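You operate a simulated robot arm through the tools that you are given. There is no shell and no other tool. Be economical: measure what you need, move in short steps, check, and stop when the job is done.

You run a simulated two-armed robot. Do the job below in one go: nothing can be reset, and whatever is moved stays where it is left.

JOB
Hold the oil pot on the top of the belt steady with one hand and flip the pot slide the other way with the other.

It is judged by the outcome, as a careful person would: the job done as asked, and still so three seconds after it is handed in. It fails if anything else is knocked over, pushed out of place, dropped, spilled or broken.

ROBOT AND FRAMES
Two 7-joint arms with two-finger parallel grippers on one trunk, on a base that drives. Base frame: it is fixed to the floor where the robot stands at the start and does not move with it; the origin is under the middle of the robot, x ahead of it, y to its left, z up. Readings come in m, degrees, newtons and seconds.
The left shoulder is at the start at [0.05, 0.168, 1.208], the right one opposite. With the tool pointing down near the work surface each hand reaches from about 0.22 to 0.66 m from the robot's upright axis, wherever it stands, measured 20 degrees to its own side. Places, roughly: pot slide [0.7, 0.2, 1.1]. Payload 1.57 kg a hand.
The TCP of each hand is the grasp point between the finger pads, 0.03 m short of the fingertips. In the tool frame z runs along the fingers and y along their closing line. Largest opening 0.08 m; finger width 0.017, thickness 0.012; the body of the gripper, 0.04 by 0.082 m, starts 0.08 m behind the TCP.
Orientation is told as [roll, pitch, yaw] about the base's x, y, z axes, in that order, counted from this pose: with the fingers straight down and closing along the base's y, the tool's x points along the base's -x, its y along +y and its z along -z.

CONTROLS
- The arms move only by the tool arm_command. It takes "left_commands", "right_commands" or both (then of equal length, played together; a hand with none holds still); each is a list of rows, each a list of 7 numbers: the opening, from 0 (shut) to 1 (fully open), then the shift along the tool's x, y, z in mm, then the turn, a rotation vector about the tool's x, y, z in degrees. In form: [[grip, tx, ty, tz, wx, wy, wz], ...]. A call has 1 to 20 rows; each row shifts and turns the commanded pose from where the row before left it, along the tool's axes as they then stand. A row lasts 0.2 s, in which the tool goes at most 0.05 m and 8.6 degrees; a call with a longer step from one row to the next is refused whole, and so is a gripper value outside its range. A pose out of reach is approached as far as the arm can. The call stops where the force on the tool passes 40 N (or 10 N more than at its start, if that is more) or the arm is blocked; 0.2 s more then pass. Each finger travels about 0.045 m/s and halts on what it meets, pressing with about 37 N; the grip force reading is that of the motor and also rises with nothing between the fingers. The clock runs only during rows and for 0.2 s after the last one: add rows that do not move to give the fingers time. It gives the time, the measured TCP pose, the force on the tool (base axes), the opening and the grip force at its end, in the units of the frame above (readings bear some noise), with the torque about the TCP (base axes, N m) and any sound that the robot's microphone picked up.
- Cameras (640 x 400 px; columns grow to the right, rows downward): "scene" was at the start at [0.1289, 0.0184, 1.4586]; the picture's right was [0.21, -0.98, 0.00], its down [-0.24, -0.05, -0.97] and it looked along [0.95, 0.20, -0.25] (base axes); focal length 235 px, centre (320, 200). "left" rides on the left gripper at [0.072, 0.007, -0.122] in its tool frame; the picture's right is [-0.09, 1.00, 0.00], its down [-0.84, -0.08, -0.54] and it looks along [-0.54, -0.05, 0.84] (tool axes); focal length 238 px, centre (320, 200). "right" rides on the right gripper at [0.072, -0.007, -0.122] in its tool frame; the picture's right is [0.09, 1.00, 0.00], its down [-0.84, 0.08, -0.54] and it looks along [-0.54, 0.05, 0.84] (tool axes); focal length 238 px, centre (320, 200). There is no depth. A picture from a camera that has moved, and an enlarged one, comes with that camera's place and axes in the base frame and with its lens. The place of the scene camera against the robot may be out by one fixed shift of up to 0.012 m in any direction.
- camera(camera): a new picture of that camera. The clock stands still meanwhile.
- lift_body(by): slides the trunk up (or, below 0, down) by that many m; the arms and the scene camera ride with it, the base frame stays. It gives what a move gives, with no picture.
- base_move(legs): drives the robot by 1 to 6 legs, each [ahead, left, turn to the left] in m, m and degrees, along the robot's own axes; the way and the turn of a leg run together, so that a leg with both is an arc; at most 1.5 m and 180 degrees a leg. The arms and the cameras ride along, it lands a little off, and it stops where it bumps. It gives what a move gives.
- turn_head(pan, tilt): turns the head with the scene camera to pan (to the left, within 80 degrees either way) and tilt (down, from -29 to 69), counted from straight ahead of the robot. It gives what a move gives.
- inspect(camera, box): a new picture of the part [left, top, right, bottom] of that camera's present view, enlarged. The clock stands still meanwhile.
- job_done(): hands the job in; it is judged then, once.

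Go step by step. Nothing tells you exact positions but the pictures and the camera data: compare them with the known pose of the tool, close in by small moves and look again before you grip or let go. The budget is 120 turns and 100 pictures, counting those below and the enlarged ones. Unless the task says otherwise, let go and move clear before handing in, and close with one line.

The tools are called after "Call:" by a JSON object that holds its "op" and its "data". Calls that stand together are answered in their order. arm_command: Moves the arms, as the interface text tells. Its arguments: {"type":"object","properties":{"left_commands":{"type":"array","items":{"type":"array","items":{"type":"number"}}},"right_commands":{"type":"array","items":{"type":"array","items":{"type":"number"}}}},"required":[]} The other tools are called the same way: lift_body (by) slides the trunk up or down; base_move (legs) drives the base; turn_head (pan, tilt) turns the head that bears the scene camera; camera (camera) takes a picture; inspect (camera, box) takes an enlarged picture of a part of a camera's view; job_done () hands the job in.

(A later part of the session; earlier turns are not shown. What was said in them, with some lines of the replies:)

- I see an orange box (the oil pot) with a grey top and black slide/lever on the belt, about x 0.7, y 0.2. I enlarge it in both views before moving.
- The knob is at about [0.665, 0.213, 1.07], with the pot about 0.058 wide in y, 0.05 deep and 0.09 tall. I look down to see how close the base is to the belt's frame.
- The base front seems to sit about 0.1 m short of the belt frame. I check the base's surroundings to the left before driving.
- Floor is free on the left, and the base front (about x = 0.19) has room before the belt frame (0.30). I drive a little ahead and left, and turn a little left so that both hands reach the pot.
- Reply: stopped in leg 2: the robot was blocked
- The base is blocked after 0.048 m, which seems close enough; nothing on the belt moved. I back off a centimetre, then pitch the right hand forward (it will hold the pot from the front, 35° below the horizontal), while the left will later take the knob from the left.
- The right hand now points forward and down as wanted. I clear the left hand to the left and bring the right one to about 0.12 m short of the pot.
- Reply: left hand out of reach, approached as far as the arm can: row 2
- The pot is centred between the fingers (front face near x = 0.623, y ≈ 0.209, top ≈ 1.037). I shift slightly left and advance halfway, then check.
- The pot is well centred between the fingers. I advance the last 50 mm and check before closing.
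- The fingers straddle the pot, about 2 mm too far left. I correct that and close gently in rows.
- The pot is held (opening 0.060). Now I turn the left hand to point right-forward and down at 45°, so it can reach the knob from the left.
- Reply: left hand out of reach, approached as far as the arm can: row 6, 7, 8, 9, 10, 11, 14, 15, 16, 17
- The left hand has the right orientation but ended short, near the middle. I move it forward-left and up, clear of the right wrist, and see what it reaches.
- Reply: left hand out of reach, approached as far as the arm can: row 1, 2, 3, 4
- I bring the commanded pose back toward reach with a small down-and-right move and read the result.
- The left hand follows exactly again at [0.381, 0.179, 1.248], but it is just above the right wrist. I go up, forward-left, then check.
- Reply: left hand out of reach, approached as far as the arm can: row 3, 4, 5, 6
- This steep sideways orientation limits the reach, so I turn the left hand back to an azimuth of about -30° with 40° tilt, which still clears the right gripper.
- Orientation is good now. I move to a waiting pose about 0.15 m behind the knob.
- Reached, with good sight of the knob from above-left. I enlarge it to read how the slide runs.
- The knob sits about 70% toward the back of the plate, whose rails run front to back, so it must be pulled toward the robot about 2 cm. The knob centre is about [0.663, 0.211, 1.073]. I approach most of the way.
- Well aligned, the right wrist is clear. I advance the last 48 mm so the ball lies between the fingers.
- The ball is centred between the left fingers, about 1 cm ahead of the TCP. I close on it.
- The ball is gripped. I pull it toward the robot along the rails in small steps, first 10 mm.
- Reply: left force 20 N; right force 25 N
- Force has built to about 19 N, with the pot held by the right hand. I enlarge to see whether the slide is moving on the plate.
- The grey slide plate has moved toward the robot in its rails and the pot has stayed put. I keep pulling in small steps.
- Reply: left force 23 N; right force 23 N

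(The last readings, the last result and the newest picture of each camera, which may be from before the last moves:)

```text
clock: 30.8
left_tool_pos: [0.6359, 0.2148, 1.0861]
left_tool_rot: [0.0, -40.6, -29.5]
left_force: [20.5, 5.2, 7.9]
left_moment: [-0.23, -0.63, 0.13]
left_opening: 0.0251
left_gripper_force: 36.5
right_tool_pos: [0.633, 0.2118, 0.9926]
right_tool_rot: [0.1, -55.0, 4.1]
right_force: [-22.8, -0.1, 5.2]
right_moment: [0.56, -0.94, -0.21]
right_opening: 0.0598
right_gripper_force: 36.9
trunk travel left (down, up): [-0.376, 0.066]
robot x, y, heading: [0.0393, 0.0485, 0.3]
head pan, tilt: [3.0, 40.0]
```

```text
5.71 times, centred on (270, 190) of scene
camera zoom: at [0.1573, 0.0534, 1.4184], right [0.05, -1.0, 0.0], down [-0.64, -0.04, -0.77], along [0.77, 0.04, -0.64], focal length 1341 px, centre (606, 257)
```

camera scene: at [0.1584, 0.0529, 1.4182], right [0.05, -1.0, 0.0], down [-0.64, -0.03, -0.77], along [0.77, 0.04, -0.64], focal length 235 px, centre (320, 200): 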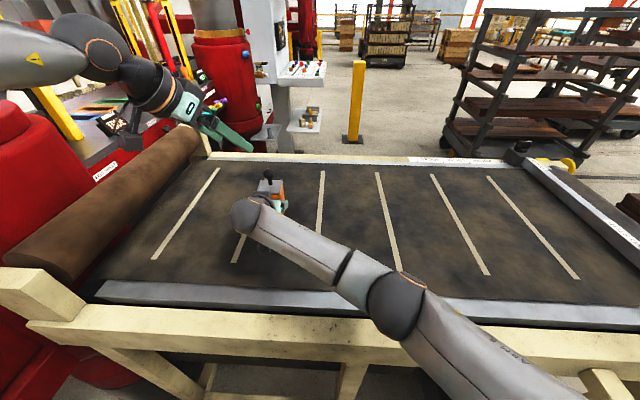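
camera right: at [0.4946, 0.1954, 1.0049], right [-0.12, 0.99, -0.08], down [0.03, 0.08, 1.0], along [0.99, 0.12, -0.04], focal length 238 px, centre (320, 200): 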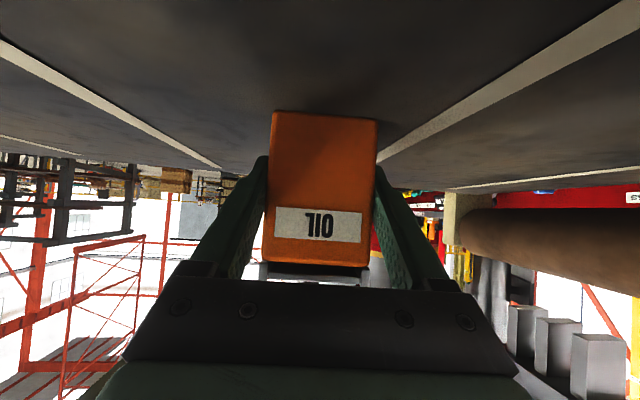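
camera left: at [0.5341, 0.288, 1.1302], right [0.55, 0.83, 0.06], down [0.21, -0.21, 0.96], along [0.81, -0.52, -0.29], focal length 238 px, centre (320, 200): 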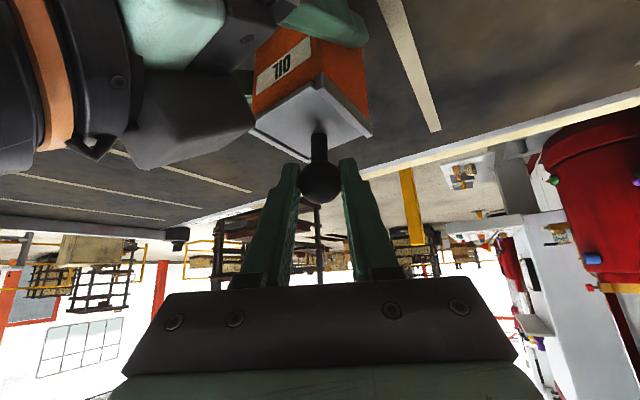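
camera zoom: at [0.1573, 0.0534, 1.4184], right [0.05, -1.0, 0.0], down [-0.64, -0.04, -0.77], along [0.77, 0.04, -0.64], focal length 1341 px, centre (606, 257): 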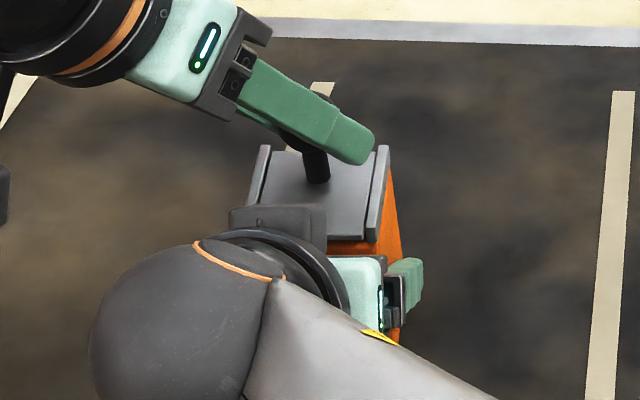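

The slide runs with steady friction (~20 N) and the pot stays. I go on until the end stop shows as a rise in force.

Call:
{"op": "arm_command", "data": {"left_commands": [[0.2, 1.6, -1.4, -1.3, 0, 0, 0], [0.2, 1.6, -1.4, -1.3, 0, 0, 0], [0.2, 1.6, -1.4, -1.3, 0, 0, 0], [0.2, 0, 0, 0, 0, 0, 0]]}}

Call:
{"op": "inspect", "data": {"camera": "left", "box": [200, 0, 400, 220]}}

Call:
{"op": "inspect", "data": {"camera": "scene", "box": [235, 155, 305, 225]}}

```text
clock: 31.8
left_tool_pos: [0.6289, 0.2151, 1.0869]
left_tool_rot: [0.0, -40.6, -29.6]
left_force: [20.7, 7.4, 13.4]
left_moment: [-0.4, -0.75, 0.2]
left_opening: 0.0251
left_gripper_force: 36.4
right_tool_pos: [0.6332, 0.2125, 0.9939]
right_tool_rot: [-0.1, -55.0, 4.0]
right_force: [-23.2, -1.9, 4.6]
right_moment: [0.71, -0.94, -0.19]
right_opening: 0.0595
right_gripper_force: 36.8
trunk travel left (down, up): [-0.376, 0.066]
robot x, y, heading: [0.0348, 0.0489, 0.2]
head pan, tilt: [3.0, 40.0]
```

```text
1.82 times, centred on (300, 110) of left
camera zoom: at [0.5173, 0.2867, 1.1311], right [0.55, 0.83, 0.06], down [0.21, -0.21, 0.96], along [0.81, -0.51, -0.28], focal length 433 px, centre (356, 364)
```

zoom: 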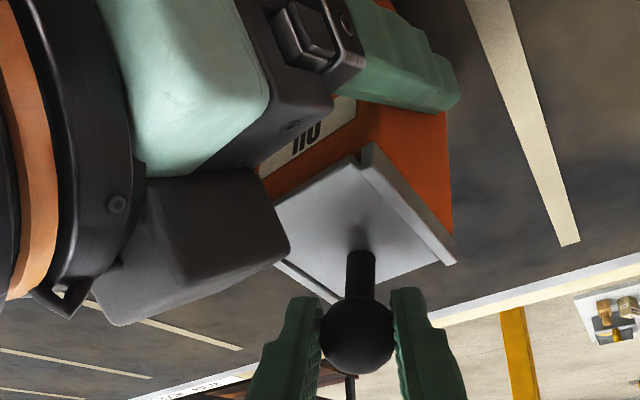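

```text
5.71 times, centred on (270, 190) of scene
camera zoom: at [0.1566, 0.0533, 1.4185], right [0.05, -1.0, 0.0], down [-0.64, -0.03, -0.77], along [0.77, 0.04, -0.64], focal length 1341 px, centre (606, 257)
```

zoom: 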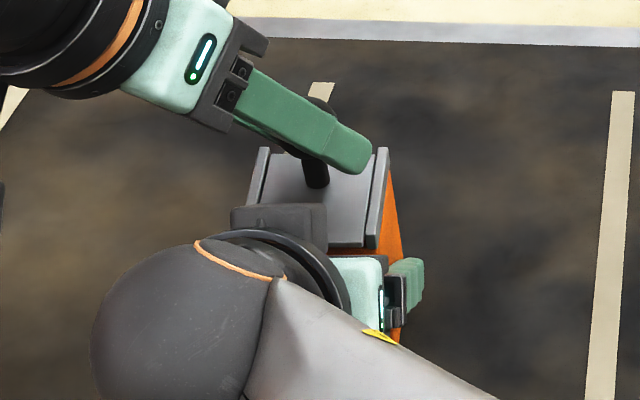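

The slide has come about 24 mm; some upward load has built on the left hand, so I relieve it by 3 mm while pulling on.

Call:
{"op": "arm_command", "data": {"left_commands": [[0.2, -1, 0, -1.2, 0, 0, 0], [0.2, -1, 0, -1.2, 0, 0, 0], [0.2, 1.6, -1.4, -1.3, 0, 0, 0], [0.2, 1.6, -1.4, -1.3, 0, 0, 0], [0.2, 0, 0, 0, 0, 0, 0]]}}

Call:
{"op": "inspect", "data": {"camera": "scene", "box": [235, 155, 305, 225]}}

```text
clock: 33.0
left_tool_pos: [0.6222, 0.2143, 1.086]
left_tool_rot: [0.0, -40.2, -29.5]
left_force: [21.2, 7.5, 1.9]
left_moment: [-0.37, -0.72, 0.22]
left_opening: 0.0247
left_gripper_force: 36.9
right_tool_pos: [0.6331, 0.2116, 0.9935]
right_tool_rot: [0.0, -55.0, 4.0]
right_force: [-26.9, -6.8, 8.8]
right_moment: [0.8, -0.96, -0.13]
right_opening: 0.0596
right_gripper_force: 36.8
trunk travel left (down, up): [-0.376, 0.066]
robot x, y, heading: [0.0373, 0.0524, 0.2]
head pan, tilt: [3.0, 40.0]
```

```text
5.71 times, centred on (270, 190) of scene
camera zoom: at [0.1572, 0.053, 1.4184], right [0.05, -1.0, 0.0], down [-0.64, -0.03, -0.77], along [0.77, 0.04, -0.64], focal length 1341 px, centre (606, 257)
```

zoom: 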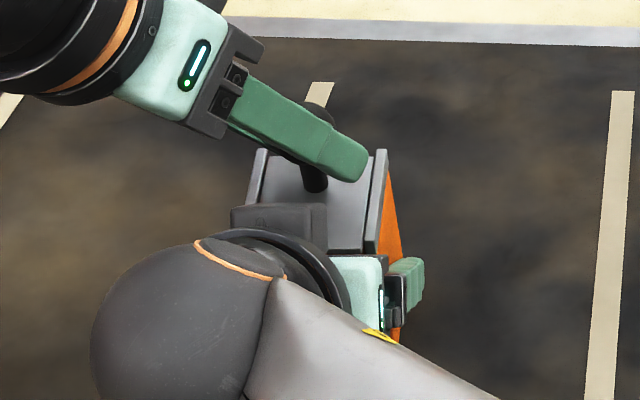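

The whole top now looks tilted toward me, so the pot may be pitching in the right grip instead of the slide moving. I check with the right camera and a close view before going on.

Call:
{"op": "camera", "data": {"camera": "right"}}

Call:
{"op": "camera", "data": {"camera": "left"}}

```text
61 pictures are left
camera right: at [0.4935, 0.1956, 1.0055], right [-0.12, 0.99, -0.08], down [0.03, 0.08, 1.0], along [0.99, 0.12, -0.04], focal length 238 px, centre (320, 200)
```

right: 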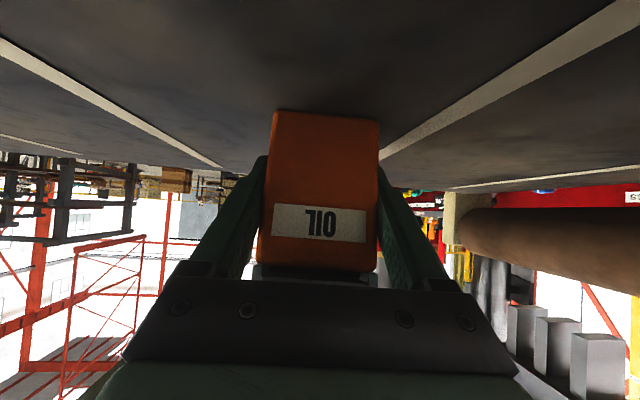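

```text
60 pictures are left
camera left: at [0.5115, 0.2867, 1.1326], right [0.55, 0.83, 0.06], down [0.21, -0.21, 0.95], along [0.81, -0.51, -0.29], focal length 238 px, centre (320, 200)
```

left: 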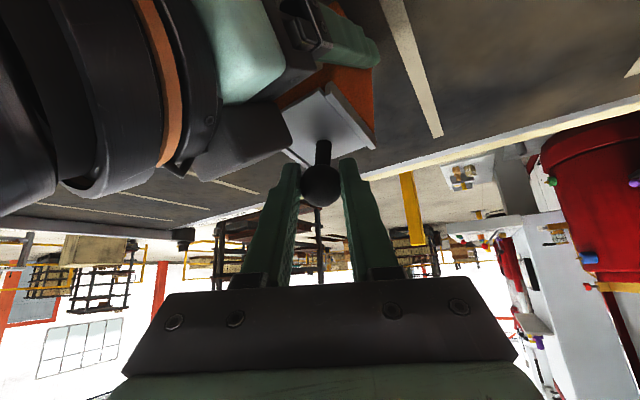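

The pot has indeed pitched toward the robot about the right finger pads; the slide needs more force than that low grip can resist. I undo it first, pushing the knob back the same way until the pot stands upright.

Call:
{"op": "arm_command", "data": {"left_commands": [[0.2, -2.5, 2.2, 2.1, 0, 0, 0], [0.2, -2.5, 2.2, 2.1, 0, 0, 0], [0.2, -2.5, 2.2, 2.1, 0, 0, 0], [0.2, -2.5, 2.2, 2.1, 0, 0, 0], [0.2, -2.5, 2.2, 2.1, 0, 0, 0], [0.2, -2.5, 2.2, 2.1, 0, 0, 0], [0.2, 0, 0, 0, 0, 0, 0]]}}

Call:
{"op": "inspect", "data": {"camera": "scene", "box": [235, 155, 305, 225]}}

Call:
{"op": "camera", "data": {"camera": "right"}}

```text
clock: 34.6
left_tool_pos: [0.6456, 0.2147, 1.0895]
left_tool_rot: [0.0, -40.5, -29.9]
left_force: [-8.0, 13.8, 25.4]
left_moment: [-0.06, 0.02, 0.11]
left_opening: 0.0251
left_gripper_force: 36.4
right_tool_pos: [0.6338, 0.2091, 0.9932]
right_tool_rot: [-0.3, -55.0, 4.0]
right_force: [13.7, -2.7, 1.1]
right_moment: [0.89, 1.16, -0.33]
right_opening: 0.0597
right_gripper_force: 36.8
trunk travel left (down, up): [-0.376, 0.066]
robot x, y, heading: [0.0383, 0.0528, -0.0]
head pan, tilt: [3.0, 40.0]
```

```text
5.71 times, centred on (270, 190) of scene
camera zoom: at [0.1567, 0.0535, 1.4185], right [0.05, -1.0, 0.0], down [-0.64, -0.04, -0.77], along [0.77, 0.04, -0.64], focal length 1341 px, centre (606, 257)
```

zoom: 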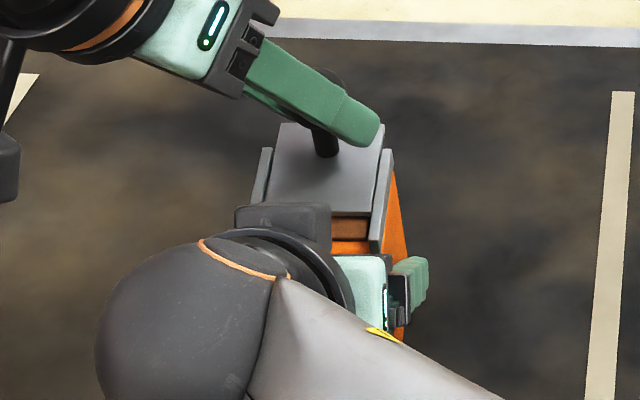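

```text
58 pictures are left
camera right: at [0.4942, 0.1946, 1.0054], right [-0.12, 0.99, -0.08], down [0.03, 0.08, 1.0], along [0.99, 0.12, -0.04], focal length 238 px, centre (320, 200)
```

right: 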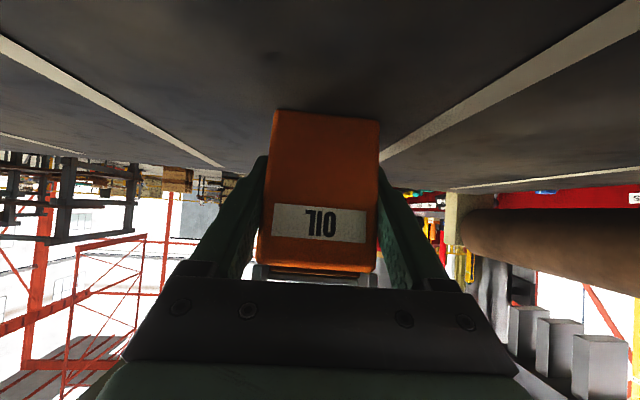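

Very telling: on pushing back, the plate slid away from me within the rails (an orange gap shows at the front). So the slide started at its near end, and "the other way" is away from the robot. I relieve the upward load and keep pushing away.

Call:
{"op": "arm_command", "data": {"left_commands": [[0.2, -2.6, 0, -3.0, 0, 0, 0], [0.2, -3.1, 2.2, 1.3, 0, 0, 0], [0.2, -3.1, 2.2, 1.3, 0, 0, 0], [0.2, 0, 0, 0, 0, 0, 0]]}}

Call:
{"op": "inspect", "data": {"camera": "scene", "box": [235, 155, 305, 225]}}

Call:
{"op": "camera", "data": {"camera": "left"}}

```text
clock: 35.6
left_tool_pos: [0.6515, 0.2145, 1.0894]
left_tool_rot: [0.0, -39.9, -29.8]
left_force: [-5.4, 8.0, 9.4]
left_moment: [-0.07, 0.17, 0.09]
left_opening: 0.0251
left_gripper_force: 36.1
right_tool_pos: [0.6343, 0.2096, 0.9926]
right_tool_rot: [-0.2, -55.1, 4.2]
right_force: [6.7, -11.2, 6.5]
right_moment: [0.07, 0.67, -0.12]
right_opening: 0.0598
right_gripper_force: 37.5
trunk travel left (down, up): [-0.376, 0.066]
robot x, y, heading: [0.0375, 0.0486, 0.3]
head pan, tilt: [3.0, 40.0]
```

```text
5.71 times, centred on (270, 190) of scene
camera zoom: at [0.1573, 0.0521, 1.4183], right [0.05, -1.0, 0.0], down [-0.64, -0.03, -0.77], along [0.77, 0.04, -0.64], focal length 1341 px, centre (606, 257)
```

zoom: 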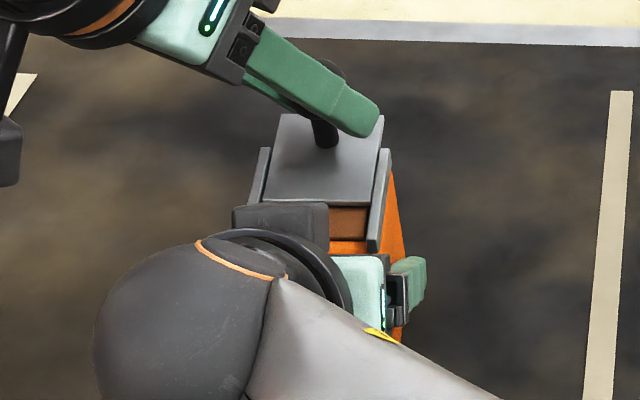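

```text
56 pictures are left
camera left: at [0.5411, 0.2866, 1.137], right [0.56, 0.83, 0.06], down [0.22, -0.21, 0.95], along [0.8, -0.52, -0.3], focal length 238 px, centre (320, 200)
```

left: 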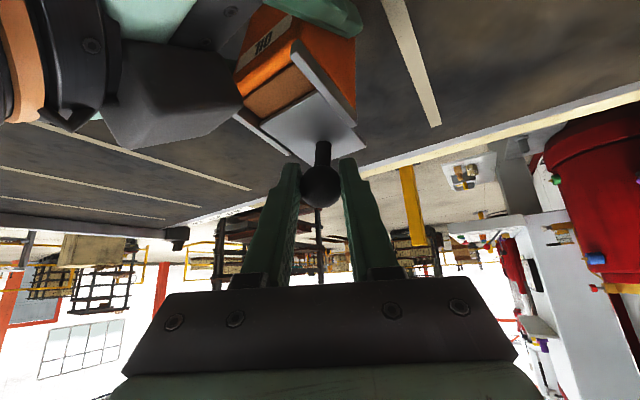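

The slide is moving away freely. I ease a little to the left and continue.

Call:
{"op": "arm_command", "data": {"left_commands": [[0.2, -1.8, 2.6, 0.0, 0, 0, 0], [0.2, -2.4, 1.8, 0.9, 0, 0, 0], [0.2, -2.4, 1.8, 0.9, 0, 0, 0], [0.2, -2.4, 1.8, 0.9, 0, 0, 0], [0.2, 0, 0, 0, 0, 0, 0]]}}

Call:
{"op": "inspect", "data": {"camera": "scene", "box": [235, 155, 305, 225]}}

```text
clock: 36.8
left_tool_pos: [0.6657, 0.218, 1.0932]
left_tool_rot: [-0.2, -39.9, -29.6]
left_force: [-1.9, 1.6, -8.9]
left_moment: [0.02, 0.28, 0.06]
left_opening: 0.025
left_gripper_force: 36.7
right_tool_pos: [0.6339, 0.2125, 0.9934]
right_tool_rot: [0.2, -55.0, 4.0]
right_force: [0.7, -4.0, 10.8]
right_moment: [0.08, -0.24, -0.13]
right_opening: 0.0594
right_gripper_force: 37.1
trunk travel left (down, up): [-0.376, 0.066]
robot x, y, heading: [0.0357, 0.0452, 0.1]
head pan, tilt: [3.0, 40.0]
```

```text
5.71 times, centred on (270, 190) of scene
camera zoom: at [0.1586, 0.0528, 1.4181], right [0.05, -1.0, 0.0], down [-0.64, -0.03, -0.77], along [0.77, 0.04, -0.64], focal length 1341 px, centre (606, 257)
```

zoom: 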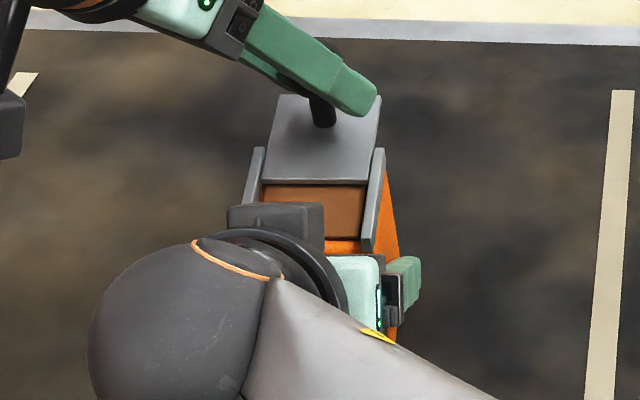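

The pot's opening is showing as the slide retreats. I continue level.

Call:
{"op": "arm_command", "data": {"left_commands": [[0.2, -1.3, 1.7, 2.8, 0, 0, 0], [0.2, -2.2, 1.95, 1.6, 0, 0, 0], [0.2, -2.2, 1.95, 1.6, 0, 0, 0], [0.2, -2.2, 1.95, 1.6, 0, 0, 0], [0.2, 0, 0, 0, 0, 0, 0]]}}

Call:
{"op": "inspect", "data": {"camera": "scene", "box": [235, 155, 305, 225]}}

```text
clock: 38.0
left_tool_pos: [0.6786, 0.2193, 1.0949]
left_tool_rot: [-0.2, -40.2, -29.5]
left_force: [-8.2, 2.8, -1.7]
left_moment: [-0.03, 0.25, 0.01]
left_opening: 0.0247
left_gripper_force: 36.8
right_tool_pos: [0.6344, 0.2128, 0.994]
right_tool_rot: [0.2, -55.1, 4.0]
right_force: [7.7, 6.4, 10.6]
right_moment: [0.27, 0.59, -0.2]
right_opening: 0.0595
right_gripper_force: 36.6
trunk travel left (down, up): [-0.376, 0.066]
robot x, y, heading: [0.037, 0.0511, -0.0]
head pan, tilt: [3.0, 40.0]
```

```text
5.71 times, centred on (270, 190) of scene
camera zoom: at [0.158, 0.0537, 1.4183], right [0.05, -1.0, 0.0], down [-0.64, -0.04, -0.77], along [0.77, 0.04, -0.64], focal length 1341 px, centre (606, 257)
```

zoom: 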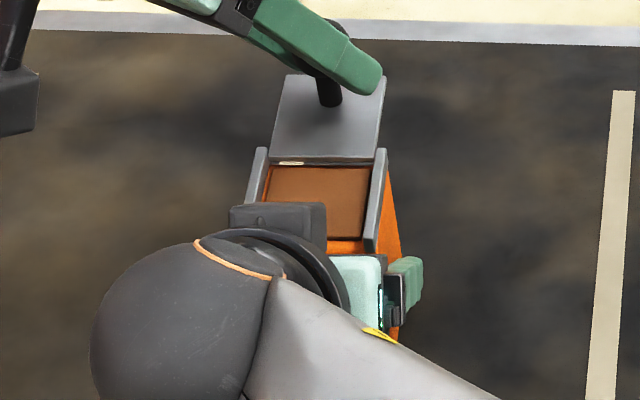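

The plate's front edge is now near the back end of the rails. I look closely before going any further, so it isn't pulled out.

Call:
{"op": "inspect", "data": {"camera": "scene", "box": [255, 163, 285, 193]}}

Call:
{"op": "inspect", "data": {"camera": "left", "box": [200, 0, 400, 220]}}

Call:
{"op": "camera", "data": {"camera": "right"}}

```text
13.33 times, centred on (270, 178) of scene
camera zoom: at [0.158, 0.0537, 1.4183], right [0.05, -1.0, 0.0], down [-0.64, -0.04, -0.77], along [0.77, 0.04, -0.64], focal length 3130 px, centre (987, 493)
```

zoom: 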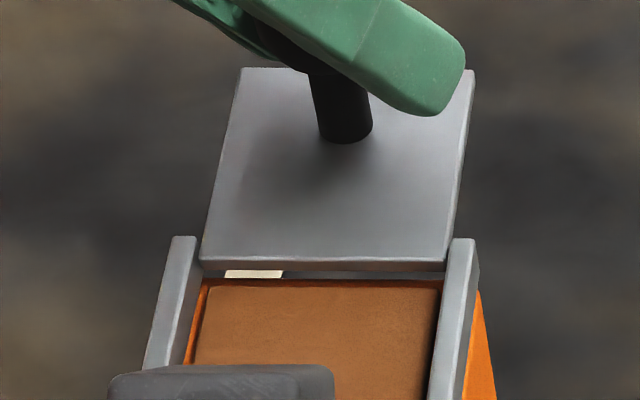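

```text
1.82 times, centred on (300, 110) of left
camera zoom: at [0.5677, 0.2911, 1.1412], right [0.56, 0.83, 0.06], down [0.21, -0.21, 0.95], along [0.8, -0.52, -0.29], focal length 433 px, centre (356, 364)
```

zoom: 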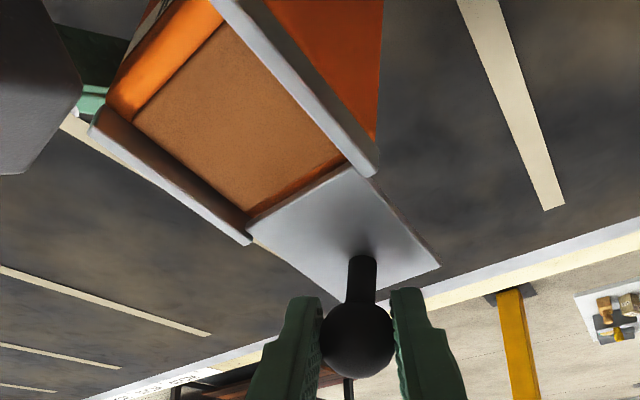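

```text
51 pictures are left
camera right: at [0.494, 0.1966, 1.0055], right [-0.12, 0.99, -0.07], down [0.03, 0.08, 1.0], along [0.99, 0.12, -0.04], focal length 238 px, centre (320, 200)
```

right: 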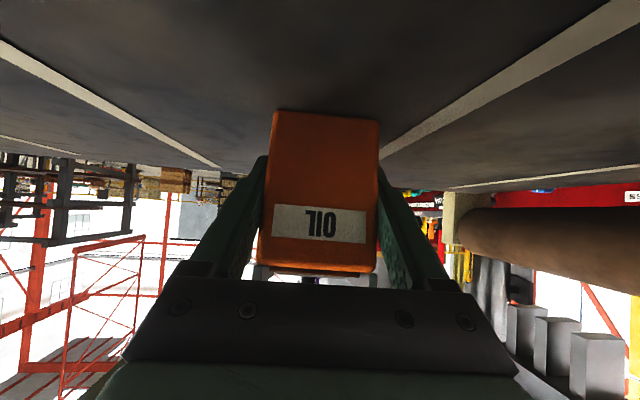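

The opening is now fully uncovered and the plate is still about 9 mm in its rails. I try 3 mm more to feel for the end stop.

Call:
{"op": "arm_command", "data": {"left_commands": [[0.2, -1.0, 0.8, 0.5, 0, 0, 0], [0.2, -1.0, 0.8, 0.5, 0, 0, 0], [0.2, 0, 0, 0, 0, 0, 0]]}}

Call:
{"op": "inspect", "data": {"camera": "scene", "box": [255, 163, 285, 193]}}

```text
clock: 38.8
left_tool_pos: [0.6805, 0.2189, 1.0944]
left_tool_rot: [-0.3, -40.2, -29.7]
left_force: [-15.1, -1.2, -0.6]
left_moment: [-0.18, 0.39, 0.03]
left_opening: 0.025
left_gripper_force: 36.1
right_tool_pos: [0.6351, 0.2126, 0.9933]
right_tool_rot: [-0.2, -55.0, 4.1]
right_force: [15.0, 9.6, 8.6]
right_moment: [0.09, 1.16, -0.21]
right_opening: 0.0597
right_gripper_force: 36.1
trunk travel left (down, up): [-0.376, 0.066]
robot x, y, heading: [0.0393, 0.049, 0.2]
head pan, tilt: [3.0, 40.0]
```

```text
13.33 times, centred on (270, 178) of scene
camera zoom: at [0.158, 0.0538, 1.4182], right [0.05, -1.0, 0.0], down [-0.64, -0.04, -0.77], along [0.77, 0.04, -0.64], focal length 3130 px, centre (987, 493)
```

zoom: 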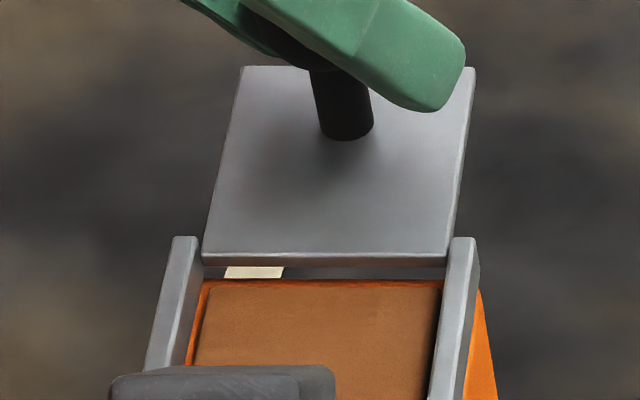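

Force rises with no more travel: the slide is at its far stop. Now I release the knob with the left hand and back it away along its fingers; then I will turn the right hand to set the pot upright.

Call:
{"op": "arm_command", "data": {"left_commands": [[0.2, 0.8, -0.8, -0.5, 0, 0, 0], [0.5, 0, 0, 0, 0, 0, 0], [0.9, 0, 0, 0, 0, 0, 0], [1, 0, 0, 0, 0, 0, 0], [1, 0, 0, 0, 0, 0, 0], [1, 0, 0, 0, 0, 0, 0], [1, 0, 0, -20, 0, 0, 0], [1, 0, 0, -30, 0, 0, 0], [1, 0, 0, -35, 0, 0, 0], [1, 0, 0, -35, 0, 0, 0], [1, 0, 0, 0, 0, 0, 0]]}}

Call:
{"op": "inspect", "data": {"camera": "scene", "box": [235, 155, 305, 225]}}

Call:
{"op": "inspect", "data": {"camera": "left", "box": [250, 0, 410, 140]}}

```text
clock: 41.2
left_tool_pos: [0.6121, 0.2583, 1.1865]
left_tool_rot: [-0.1, -40.1, -29.7]
left_force: [0.3, 0.1, -0.3]
left_moment: [-0.02, -0.02, -0.01]
left_opening: 0.0801
left_gripper_force: 0.2
right_tool_pos: [0.6336, 0.2118, 0.9924]
right_tool_rot: [0.0, -54.9, 4.0]
right_force: [-1.3, 2.8, 7.3]
right_moment: [-0.13, 0.17, -0.07]
right_opening: 0.0596
right_gripper_force: 36.5
trunk travel left (down, up): [-0.376, 0.066]
robot x, y, heading: [0.0369, 0.0481, -0.0]
head pan, tilt: [3.0, 40.0]
```

```text
5.71 times, centred on (270, 190) of scene
camera zoom: at [0.1579, 0.0531, 1.4183], right [0.05, -1.0, 0.0], down [-0.64, -0.03, -0.77], along [0.77, 0.04, -0.64], focal length 1341 px, centre (606, 257)
```

zoom: 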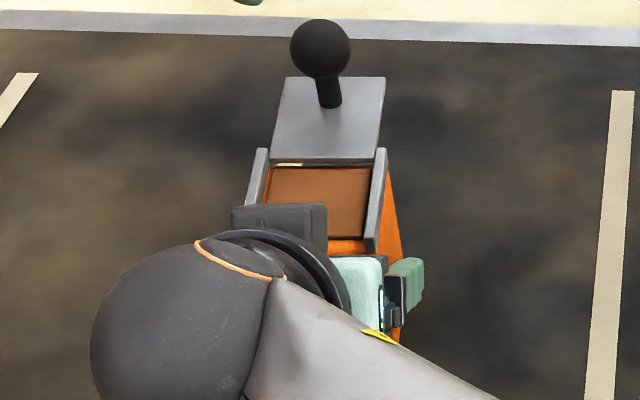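

```text
2.86 times, centred on (330, 70) of left
camera zoom: at [0.5012, 0.3312, 1.2327], right [0.56, 0.83, 0.06], down [0.21, -0.21, 0.95], along [0.8, -0.52, -0.29], focal length 681 px, centre (291, 571)
```

zoom: 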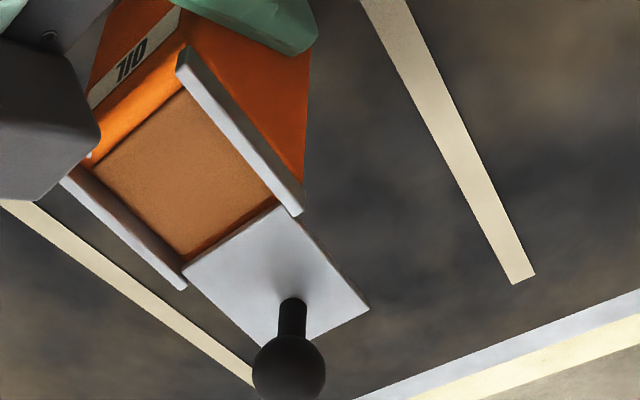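

The slide is open and stays there. I turn the right hand 10° about its closing line in small steps to set the pot upright.

Call:
{"op": "arm_command", "data": {"right_commands": [[0.6, 0, 0, 0, 0, 2, 0], [0.6, 0, 0, 0, 0, 2, 0], [0.6, 0, 0, 0, 0, 2, 0], [0.6, 0, 0, 0, 0, 2, 0], [0.6, 0, 0, 0, 0, 0, 0]]}}

Call:
{"op": "camera", "data": {"camera": "right"}}

Call:
{"op": "inspect", "data": {"camera": "scene", "box": [235, 155, 305, 225]}}

```text
clock: 42.4
left_tool_pos: [0.6139, 0.2587, 1.1851]
left_tool_rot: [-0.1, -40.1, -29.7]
left_force: [-0.4, 0.0, 0.4]
left_moment: [-0.04, 0.01, 0.03]
left_opening: 0.0799
left_gripper_force: 0.1
right_tool_pos: [0.6353, 0.212, 0.9911]
right_tool_rot: [0.1, -46.9, 3.9]
right_force: [-0.3, -0.1, -1.3]
right_moment: [0.01, 0.04, -0.01]
right_opening: 0.0595
right_gripper_force: 36.8
trunk travel left (down, up): [-0.376, 0.066]
robot x, y, heading: [0.0351, 0.047, 0.2]
head pan, tilt: [3.0, 40.0]
```

```text
47 pictures are left
camera right: at [0.4981, 0.1952, 1.0235], right [-0.13, 0.99, -0.07], down [0.17, 0.09, 0.98], along [0.98, 0.12, -0.18], focal length 238 px, centre (320, 200)
```

right: 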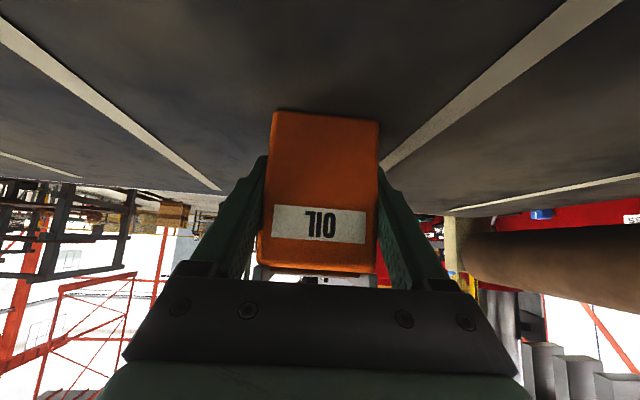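

```text
5.71 times, centred on (270, 190) of scene
camera zoom: at [0.159, 0.053, 1.4181], right [0.05, -1.0, 0.0], down [-0.64, -0.03, -0.77], along [0.76, 0.04, -0.64], focal length 1341 px, centre (606, 257)
```

zoom: 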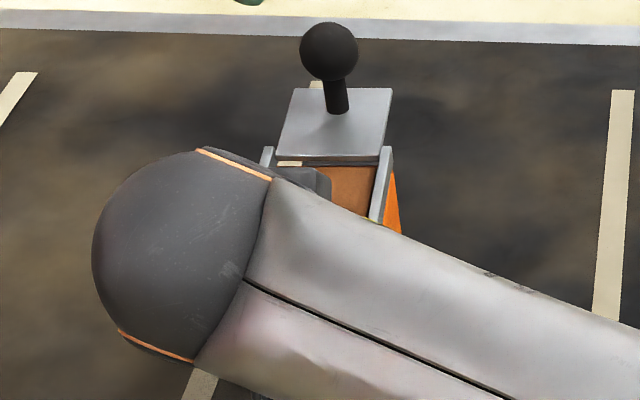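

The pot looks upright to within a degree or two, barely off the belt. I lower it in 1 mm steps to feel the belt.

Call:
{"op": "arm_command", "data": {"right_commands": [[0.6, 0.73, 0, 0.68, 0, 1, 0], [0.6, 0.73, 0, 0.68, 0, 0, 0], [0.6, 0, 0, 0, 0, 0, 0]]}}

Call:
{"op": "inspect", "data": {"camera": "left", "box": [250, 0, 410, 140]}}

```text
clock: 43.2
left_tool_pos: [0.6138, 0.259, 1.1866]
left_tool_rot: [-0.2, -40.1, -29.8]
left_force: [0.4, -0.4, -0.4]
left_moment: [0.0, -0.02, 0.02]
left_opening: 0.08
left_gripper_force: 0.0
right_tool_pos: [0.6352, 0.2115, 0.9897]
right_tool_rot: [0.1, -45.9, 4.0]
right_force: [-0.9, 0.7, -0.6]
right_moment: [-0.01, 0.08, -0.05]
right_opening: 0.0595
right_gripper_force: 36.7
trunk travel left (down, up): [-0.376, 0.066]
robot x, y, heading: [0.0349, 0.0503, -0.0]
head pan, tilt: [3.0, 40.0]
```

```text
2.86 times, centred on (330, 70) of left
camera zoom: at [0.5024, 0.331, 1.232], right [0.56, 0.83, 0.06], down [0.22, -0.21, 0.95], along [0.8, -0.52, -0.29], focal length 681 px, centre (291, 571)
```

zoom: 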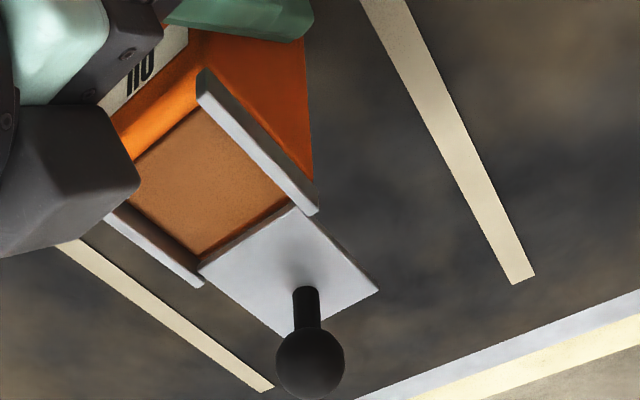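

Still no contact force; I lower a little further.

Call:
{"op": "arm_command", "data": {"right_commands": [[0.6, 0.72, 0, 0.7, 0, 0, 0], [0.6, 0.72, 0, 0.7, 0, 0, 0], [0.6, 0, 0, 0, 0, 0, 0]]}}

```text
clock: 44.0
left_tool_pos: [0.6121, 0.2579, 1.1864]
left_tool_rot: [-0.1, -40.2, -29.8]
left_force: [0.5, -0.2, 0.6]
left_moment: [0.03, -0.01, 0.0]
left_opening: 0.0801
left_gripper_force: 0.1
right_tool_pos: [0.6349, 0.2123, 0.9916]
right_tool_rot: [-0.1, -46.2, 4.1]
right_force: [-1.4, 0.6, 10.1]
right_moment: [-0.36, 0.25, -0.03]
right_opening: 0.0596
right_gripper_force: 36.9
trunk travel left (down, up): [-0.376, 0.066]
robot x, y, heading: [0.0361, 0.049, 0.1]
head pan, tilt: [3.0, 40.0]
```

Contact felt (10 N), mostly on the front edge. I turn one degree more, ease the load, and then open slowly so the pot settles flat.

Call:
{"op": "arm_command", "data": {"right_commands": [[0.6, -0.3, 0, -0.3, 0, 1, 0], [0.6, 0, 0, 0, 0, 0, 0], [0.73, 0, 0, 0, 0, 0, 0], [0.76, 0, 0, 0, 0, 0, 0], [0.78, 0, 0, 0, 0, 0, 0], [0.82, 0, 0, 0, 0, 0, 0], [0.82, 0, 0, 0, 0, 0, 0]]}}

Call:
{"op": "camera", "data": {"camera": "right"}}

Call:
{"op": "inspect", "data": {"camera": "left", "box": [250, 0, 410, 140]}}

```text
clock: 45.6
left_tool_pos: [0.6128, 0.2598, 1.1858]
left_tool_rot: [-0.2, -40.1, -29.6]
left_force: [0.2, -0.7, 0.6]
left_moment: [-0.04, 0.01, 0.01]
left_opening: 0.0798
left_gripper_force: 0.1
right_tool_pos: [0.6362, 0.2088, 0.9884]
right_tool_rot: [0.0, -44.9, 4.0]
right_force: [0.4, -0.1, -1.0]
right_moment: [0.01, -0.02, 0.01]
right_opening: 0.0656
right_gripper_force: 0.0
trunk travel left (down, up): [-0.376, 0.066]
robot x, y, heading: [0.0382, 0.0511, 0.2]
head pan, tilt: [3.0, 40.0]
```

```text
44 pictures are left
camera right: at [0.5002, 0.1932, 1.0251], right [-0.13, 0.99, -0.07], down [0.2, 0.09, 0.97], along [0.97, 0.12, -0.21], focal length 238 px, centre (320, 200)
```

right: 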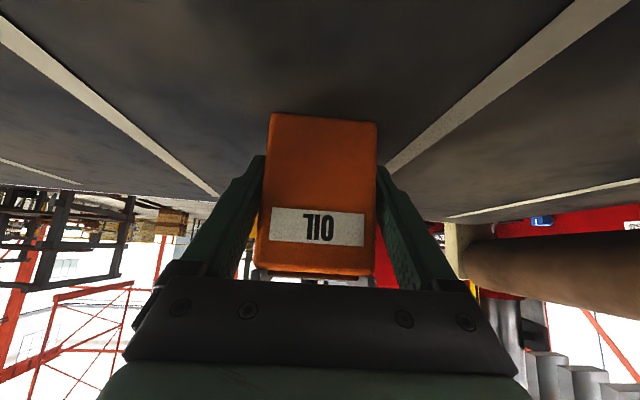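

```text
2.86 times, centred on (330, 70) of left
camera zoom: at [0.5024, 0.331, 1.2321], right [0.56, 0.83, 0.06], down [0.22, -0.21, 0.95], along [0.8, -0.52, -0.29], focal length 681 px, centre (291, 571)
```

zoom: 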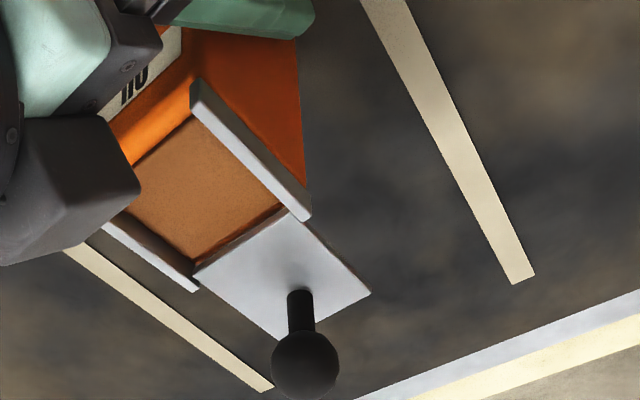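

The pot stands free with its slide at the far end. I open the right hand fully and back it straight out.

Call:
{"op": "arm_command", "data": {"right_commands": [[1, 0, 0, 0, 0, 0, 0], [1, 0, 0, 0, 0, 0, 0], [1, 0, 0, -15, 0, 0, 0], [1, 0, 0, -25, 0, 0, 0], [1, 0, 0, -30, 0, 0, 0], [1, 0, 0, -30, 0, 0, 0], [1, 0, 0, 0, 0, 0, 0]]}}

Call:
{"op": "camera", "data": {"camera": "right"}}

Call:
{"op": "camera", "data": {"camera": "left"}}

```text
clock: 47.2
left_tool_pos: [0.6134, 0.2583, 1.1853]
left_tool_rot: [-0.2, -40.0, -29.7]
left_force: [0.2, -0.6, 0.4]
left_moment: [-0.03, 0.01, 0.0]
left_opening: 0.0798
left_gripper_force: 0.1
right_tool_pos: [0.567, 0.2064, 1.0629]
right_tool_rot: [0.0, -45.0, 4.0]
right_force: [0.8, -0.8, -0.2]
right_moment: [-0.03, 0.0, 0.01]
right_opening: 0.08
right_gripper_force: 0.1
trunk travel left (down, up): [-0.376, 0.066]
robot x, y, heading: [0.0375, 0.0501, 0.1]
head pan, tilt: [3.0, 40.0]
```

```text
42 pictures are left
camera right: at [0.43, 0.1924, 1.0983], right [-0.13, 0.99, -0.07], down [0.2, 0.09, 0.97], along [0.97, 0.12, -0.21], focal length 238 px, centre (320, 200)
```

right: 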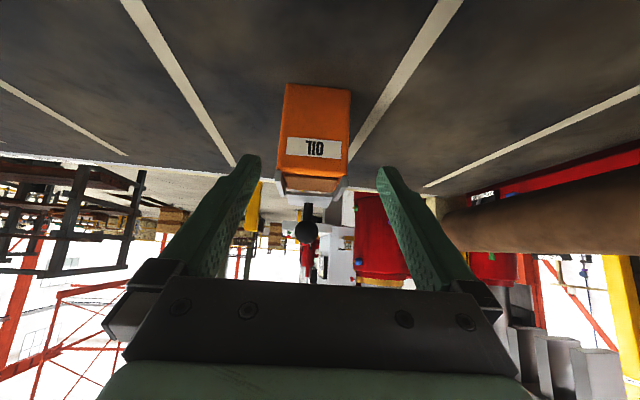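

```text
41 pictures are left
camera left: at [0.5025, 0.331, 1.232], right [0.56, 0.83, 0.06], down [0.22, -0.21, 0.95], along [0.8, -0.52, -0.3], focal length 238 px, centre (320, 200)
```

left: 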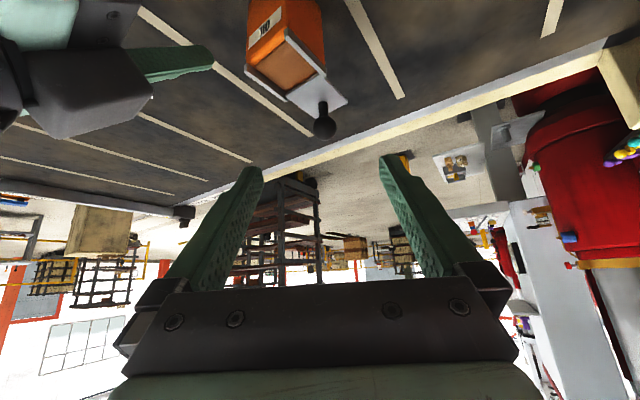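

The pot stands upright on its own, close to where it was. I draw both hands further off and take a last look.

Call:
{"op": "arm_command", "data": {"left_commands": [[1, 0, 0, -25, 0, 0, 0], [1, 0, 0, -25, 0, 0, 0], [1, 0, 0, 0, 0, 0, 0], [1, 0, 0, 0, 0, 0, 0], [1, 0, 0, 0, 0, 0, 0], [1, 0, 0, 0, 0, 0, 0]], "right_commands": [[1, 0, -20, -20, 0, 0, 0], [1, 0, -30, -20, 0, 0, 0], [1, 0, -35, -10, 0, 0, 0], [1, 0, -35, 0, 0, 0, 0], [1, 0, -35, 0, 0, 0, 0], [1, 0, 0, 0, 0, 0, 0]]}}

Call:
{"op": "inspect", "data": {"camera": "scene", "box": [215, 135, 315, 235]}}

Call:
{"op": "camera", "data": {"camera": "scene"}}

```text
clock: 48.6
left_tool_pos: [0.5856, 0.274, 1.225]
left_tool_rot: [-0.2, -40.1, -29.7]
left_force: [0.5, -0.4, -0.1]
left_moment: [0.0, 0.03, 0.01]
left_opening: 0.0799
left_gripper_force: 0.0
right_tool_pos: [0.5413, 0.0485, 1.092]
right_tool_rot: [0.0, -44.9, 4.1]
right_force: [0.3, 0.8, 0.5]
right_moment: [0.02, -0.01, -0.02]
right_opening: 0.0798
right_gripper_force: 0.1
trunk travel left (down, up): [-0.376, 0.066]
robot x, y, heading: [0.0378, 0.0498, 0.1]
head pan, tilt: [3.0, 40.0]
```

```text
4.00 times, centred on (265, 185) of scene
camera zoom: at [0.1589, 0.0533, 1.4181], right [0.05, -1.0, 0.0], down [-0.64, -0.03, -0.77], along [0.76, 0.04, -0.64], focal length 939 px, centre (540, 260)
```

zoom: 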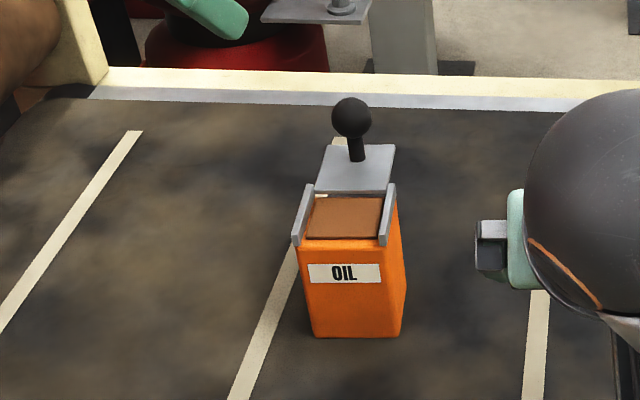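

```text
39 pictures are left
camera scene: at [0.1589, 0.0533, 1.4181], right [0.05, -1.0, 0.0], down [-0.64, -0.03, -0.77], along [0.76, 0.04, -0.64], focal length 235 px, centre (320, 200)
```

scene: 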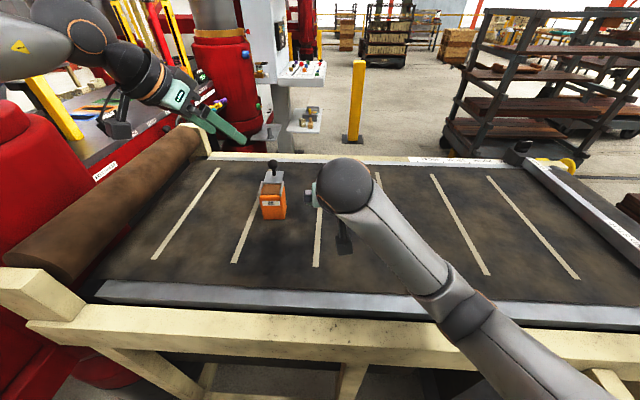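

The pot stands upright in its place on the belt, its slide is at the far end, and both hands are clear. I hand the job in.

Call:
{"op": "job_done", "data": {}}

```text
The job is handed in.
```

The pot slide is now at its far stop, pushed away from the robot. The pot stands upright on the belt about where it was, with both hands clear. I first pulled the slide the wrong way, which tilted the pot about 10° in the right hand's grip until I set it level again. I saw no spill, and nothing else on the belt moved. Early on, the base also stopped against an obstacle while driving forward, with no visible effect.
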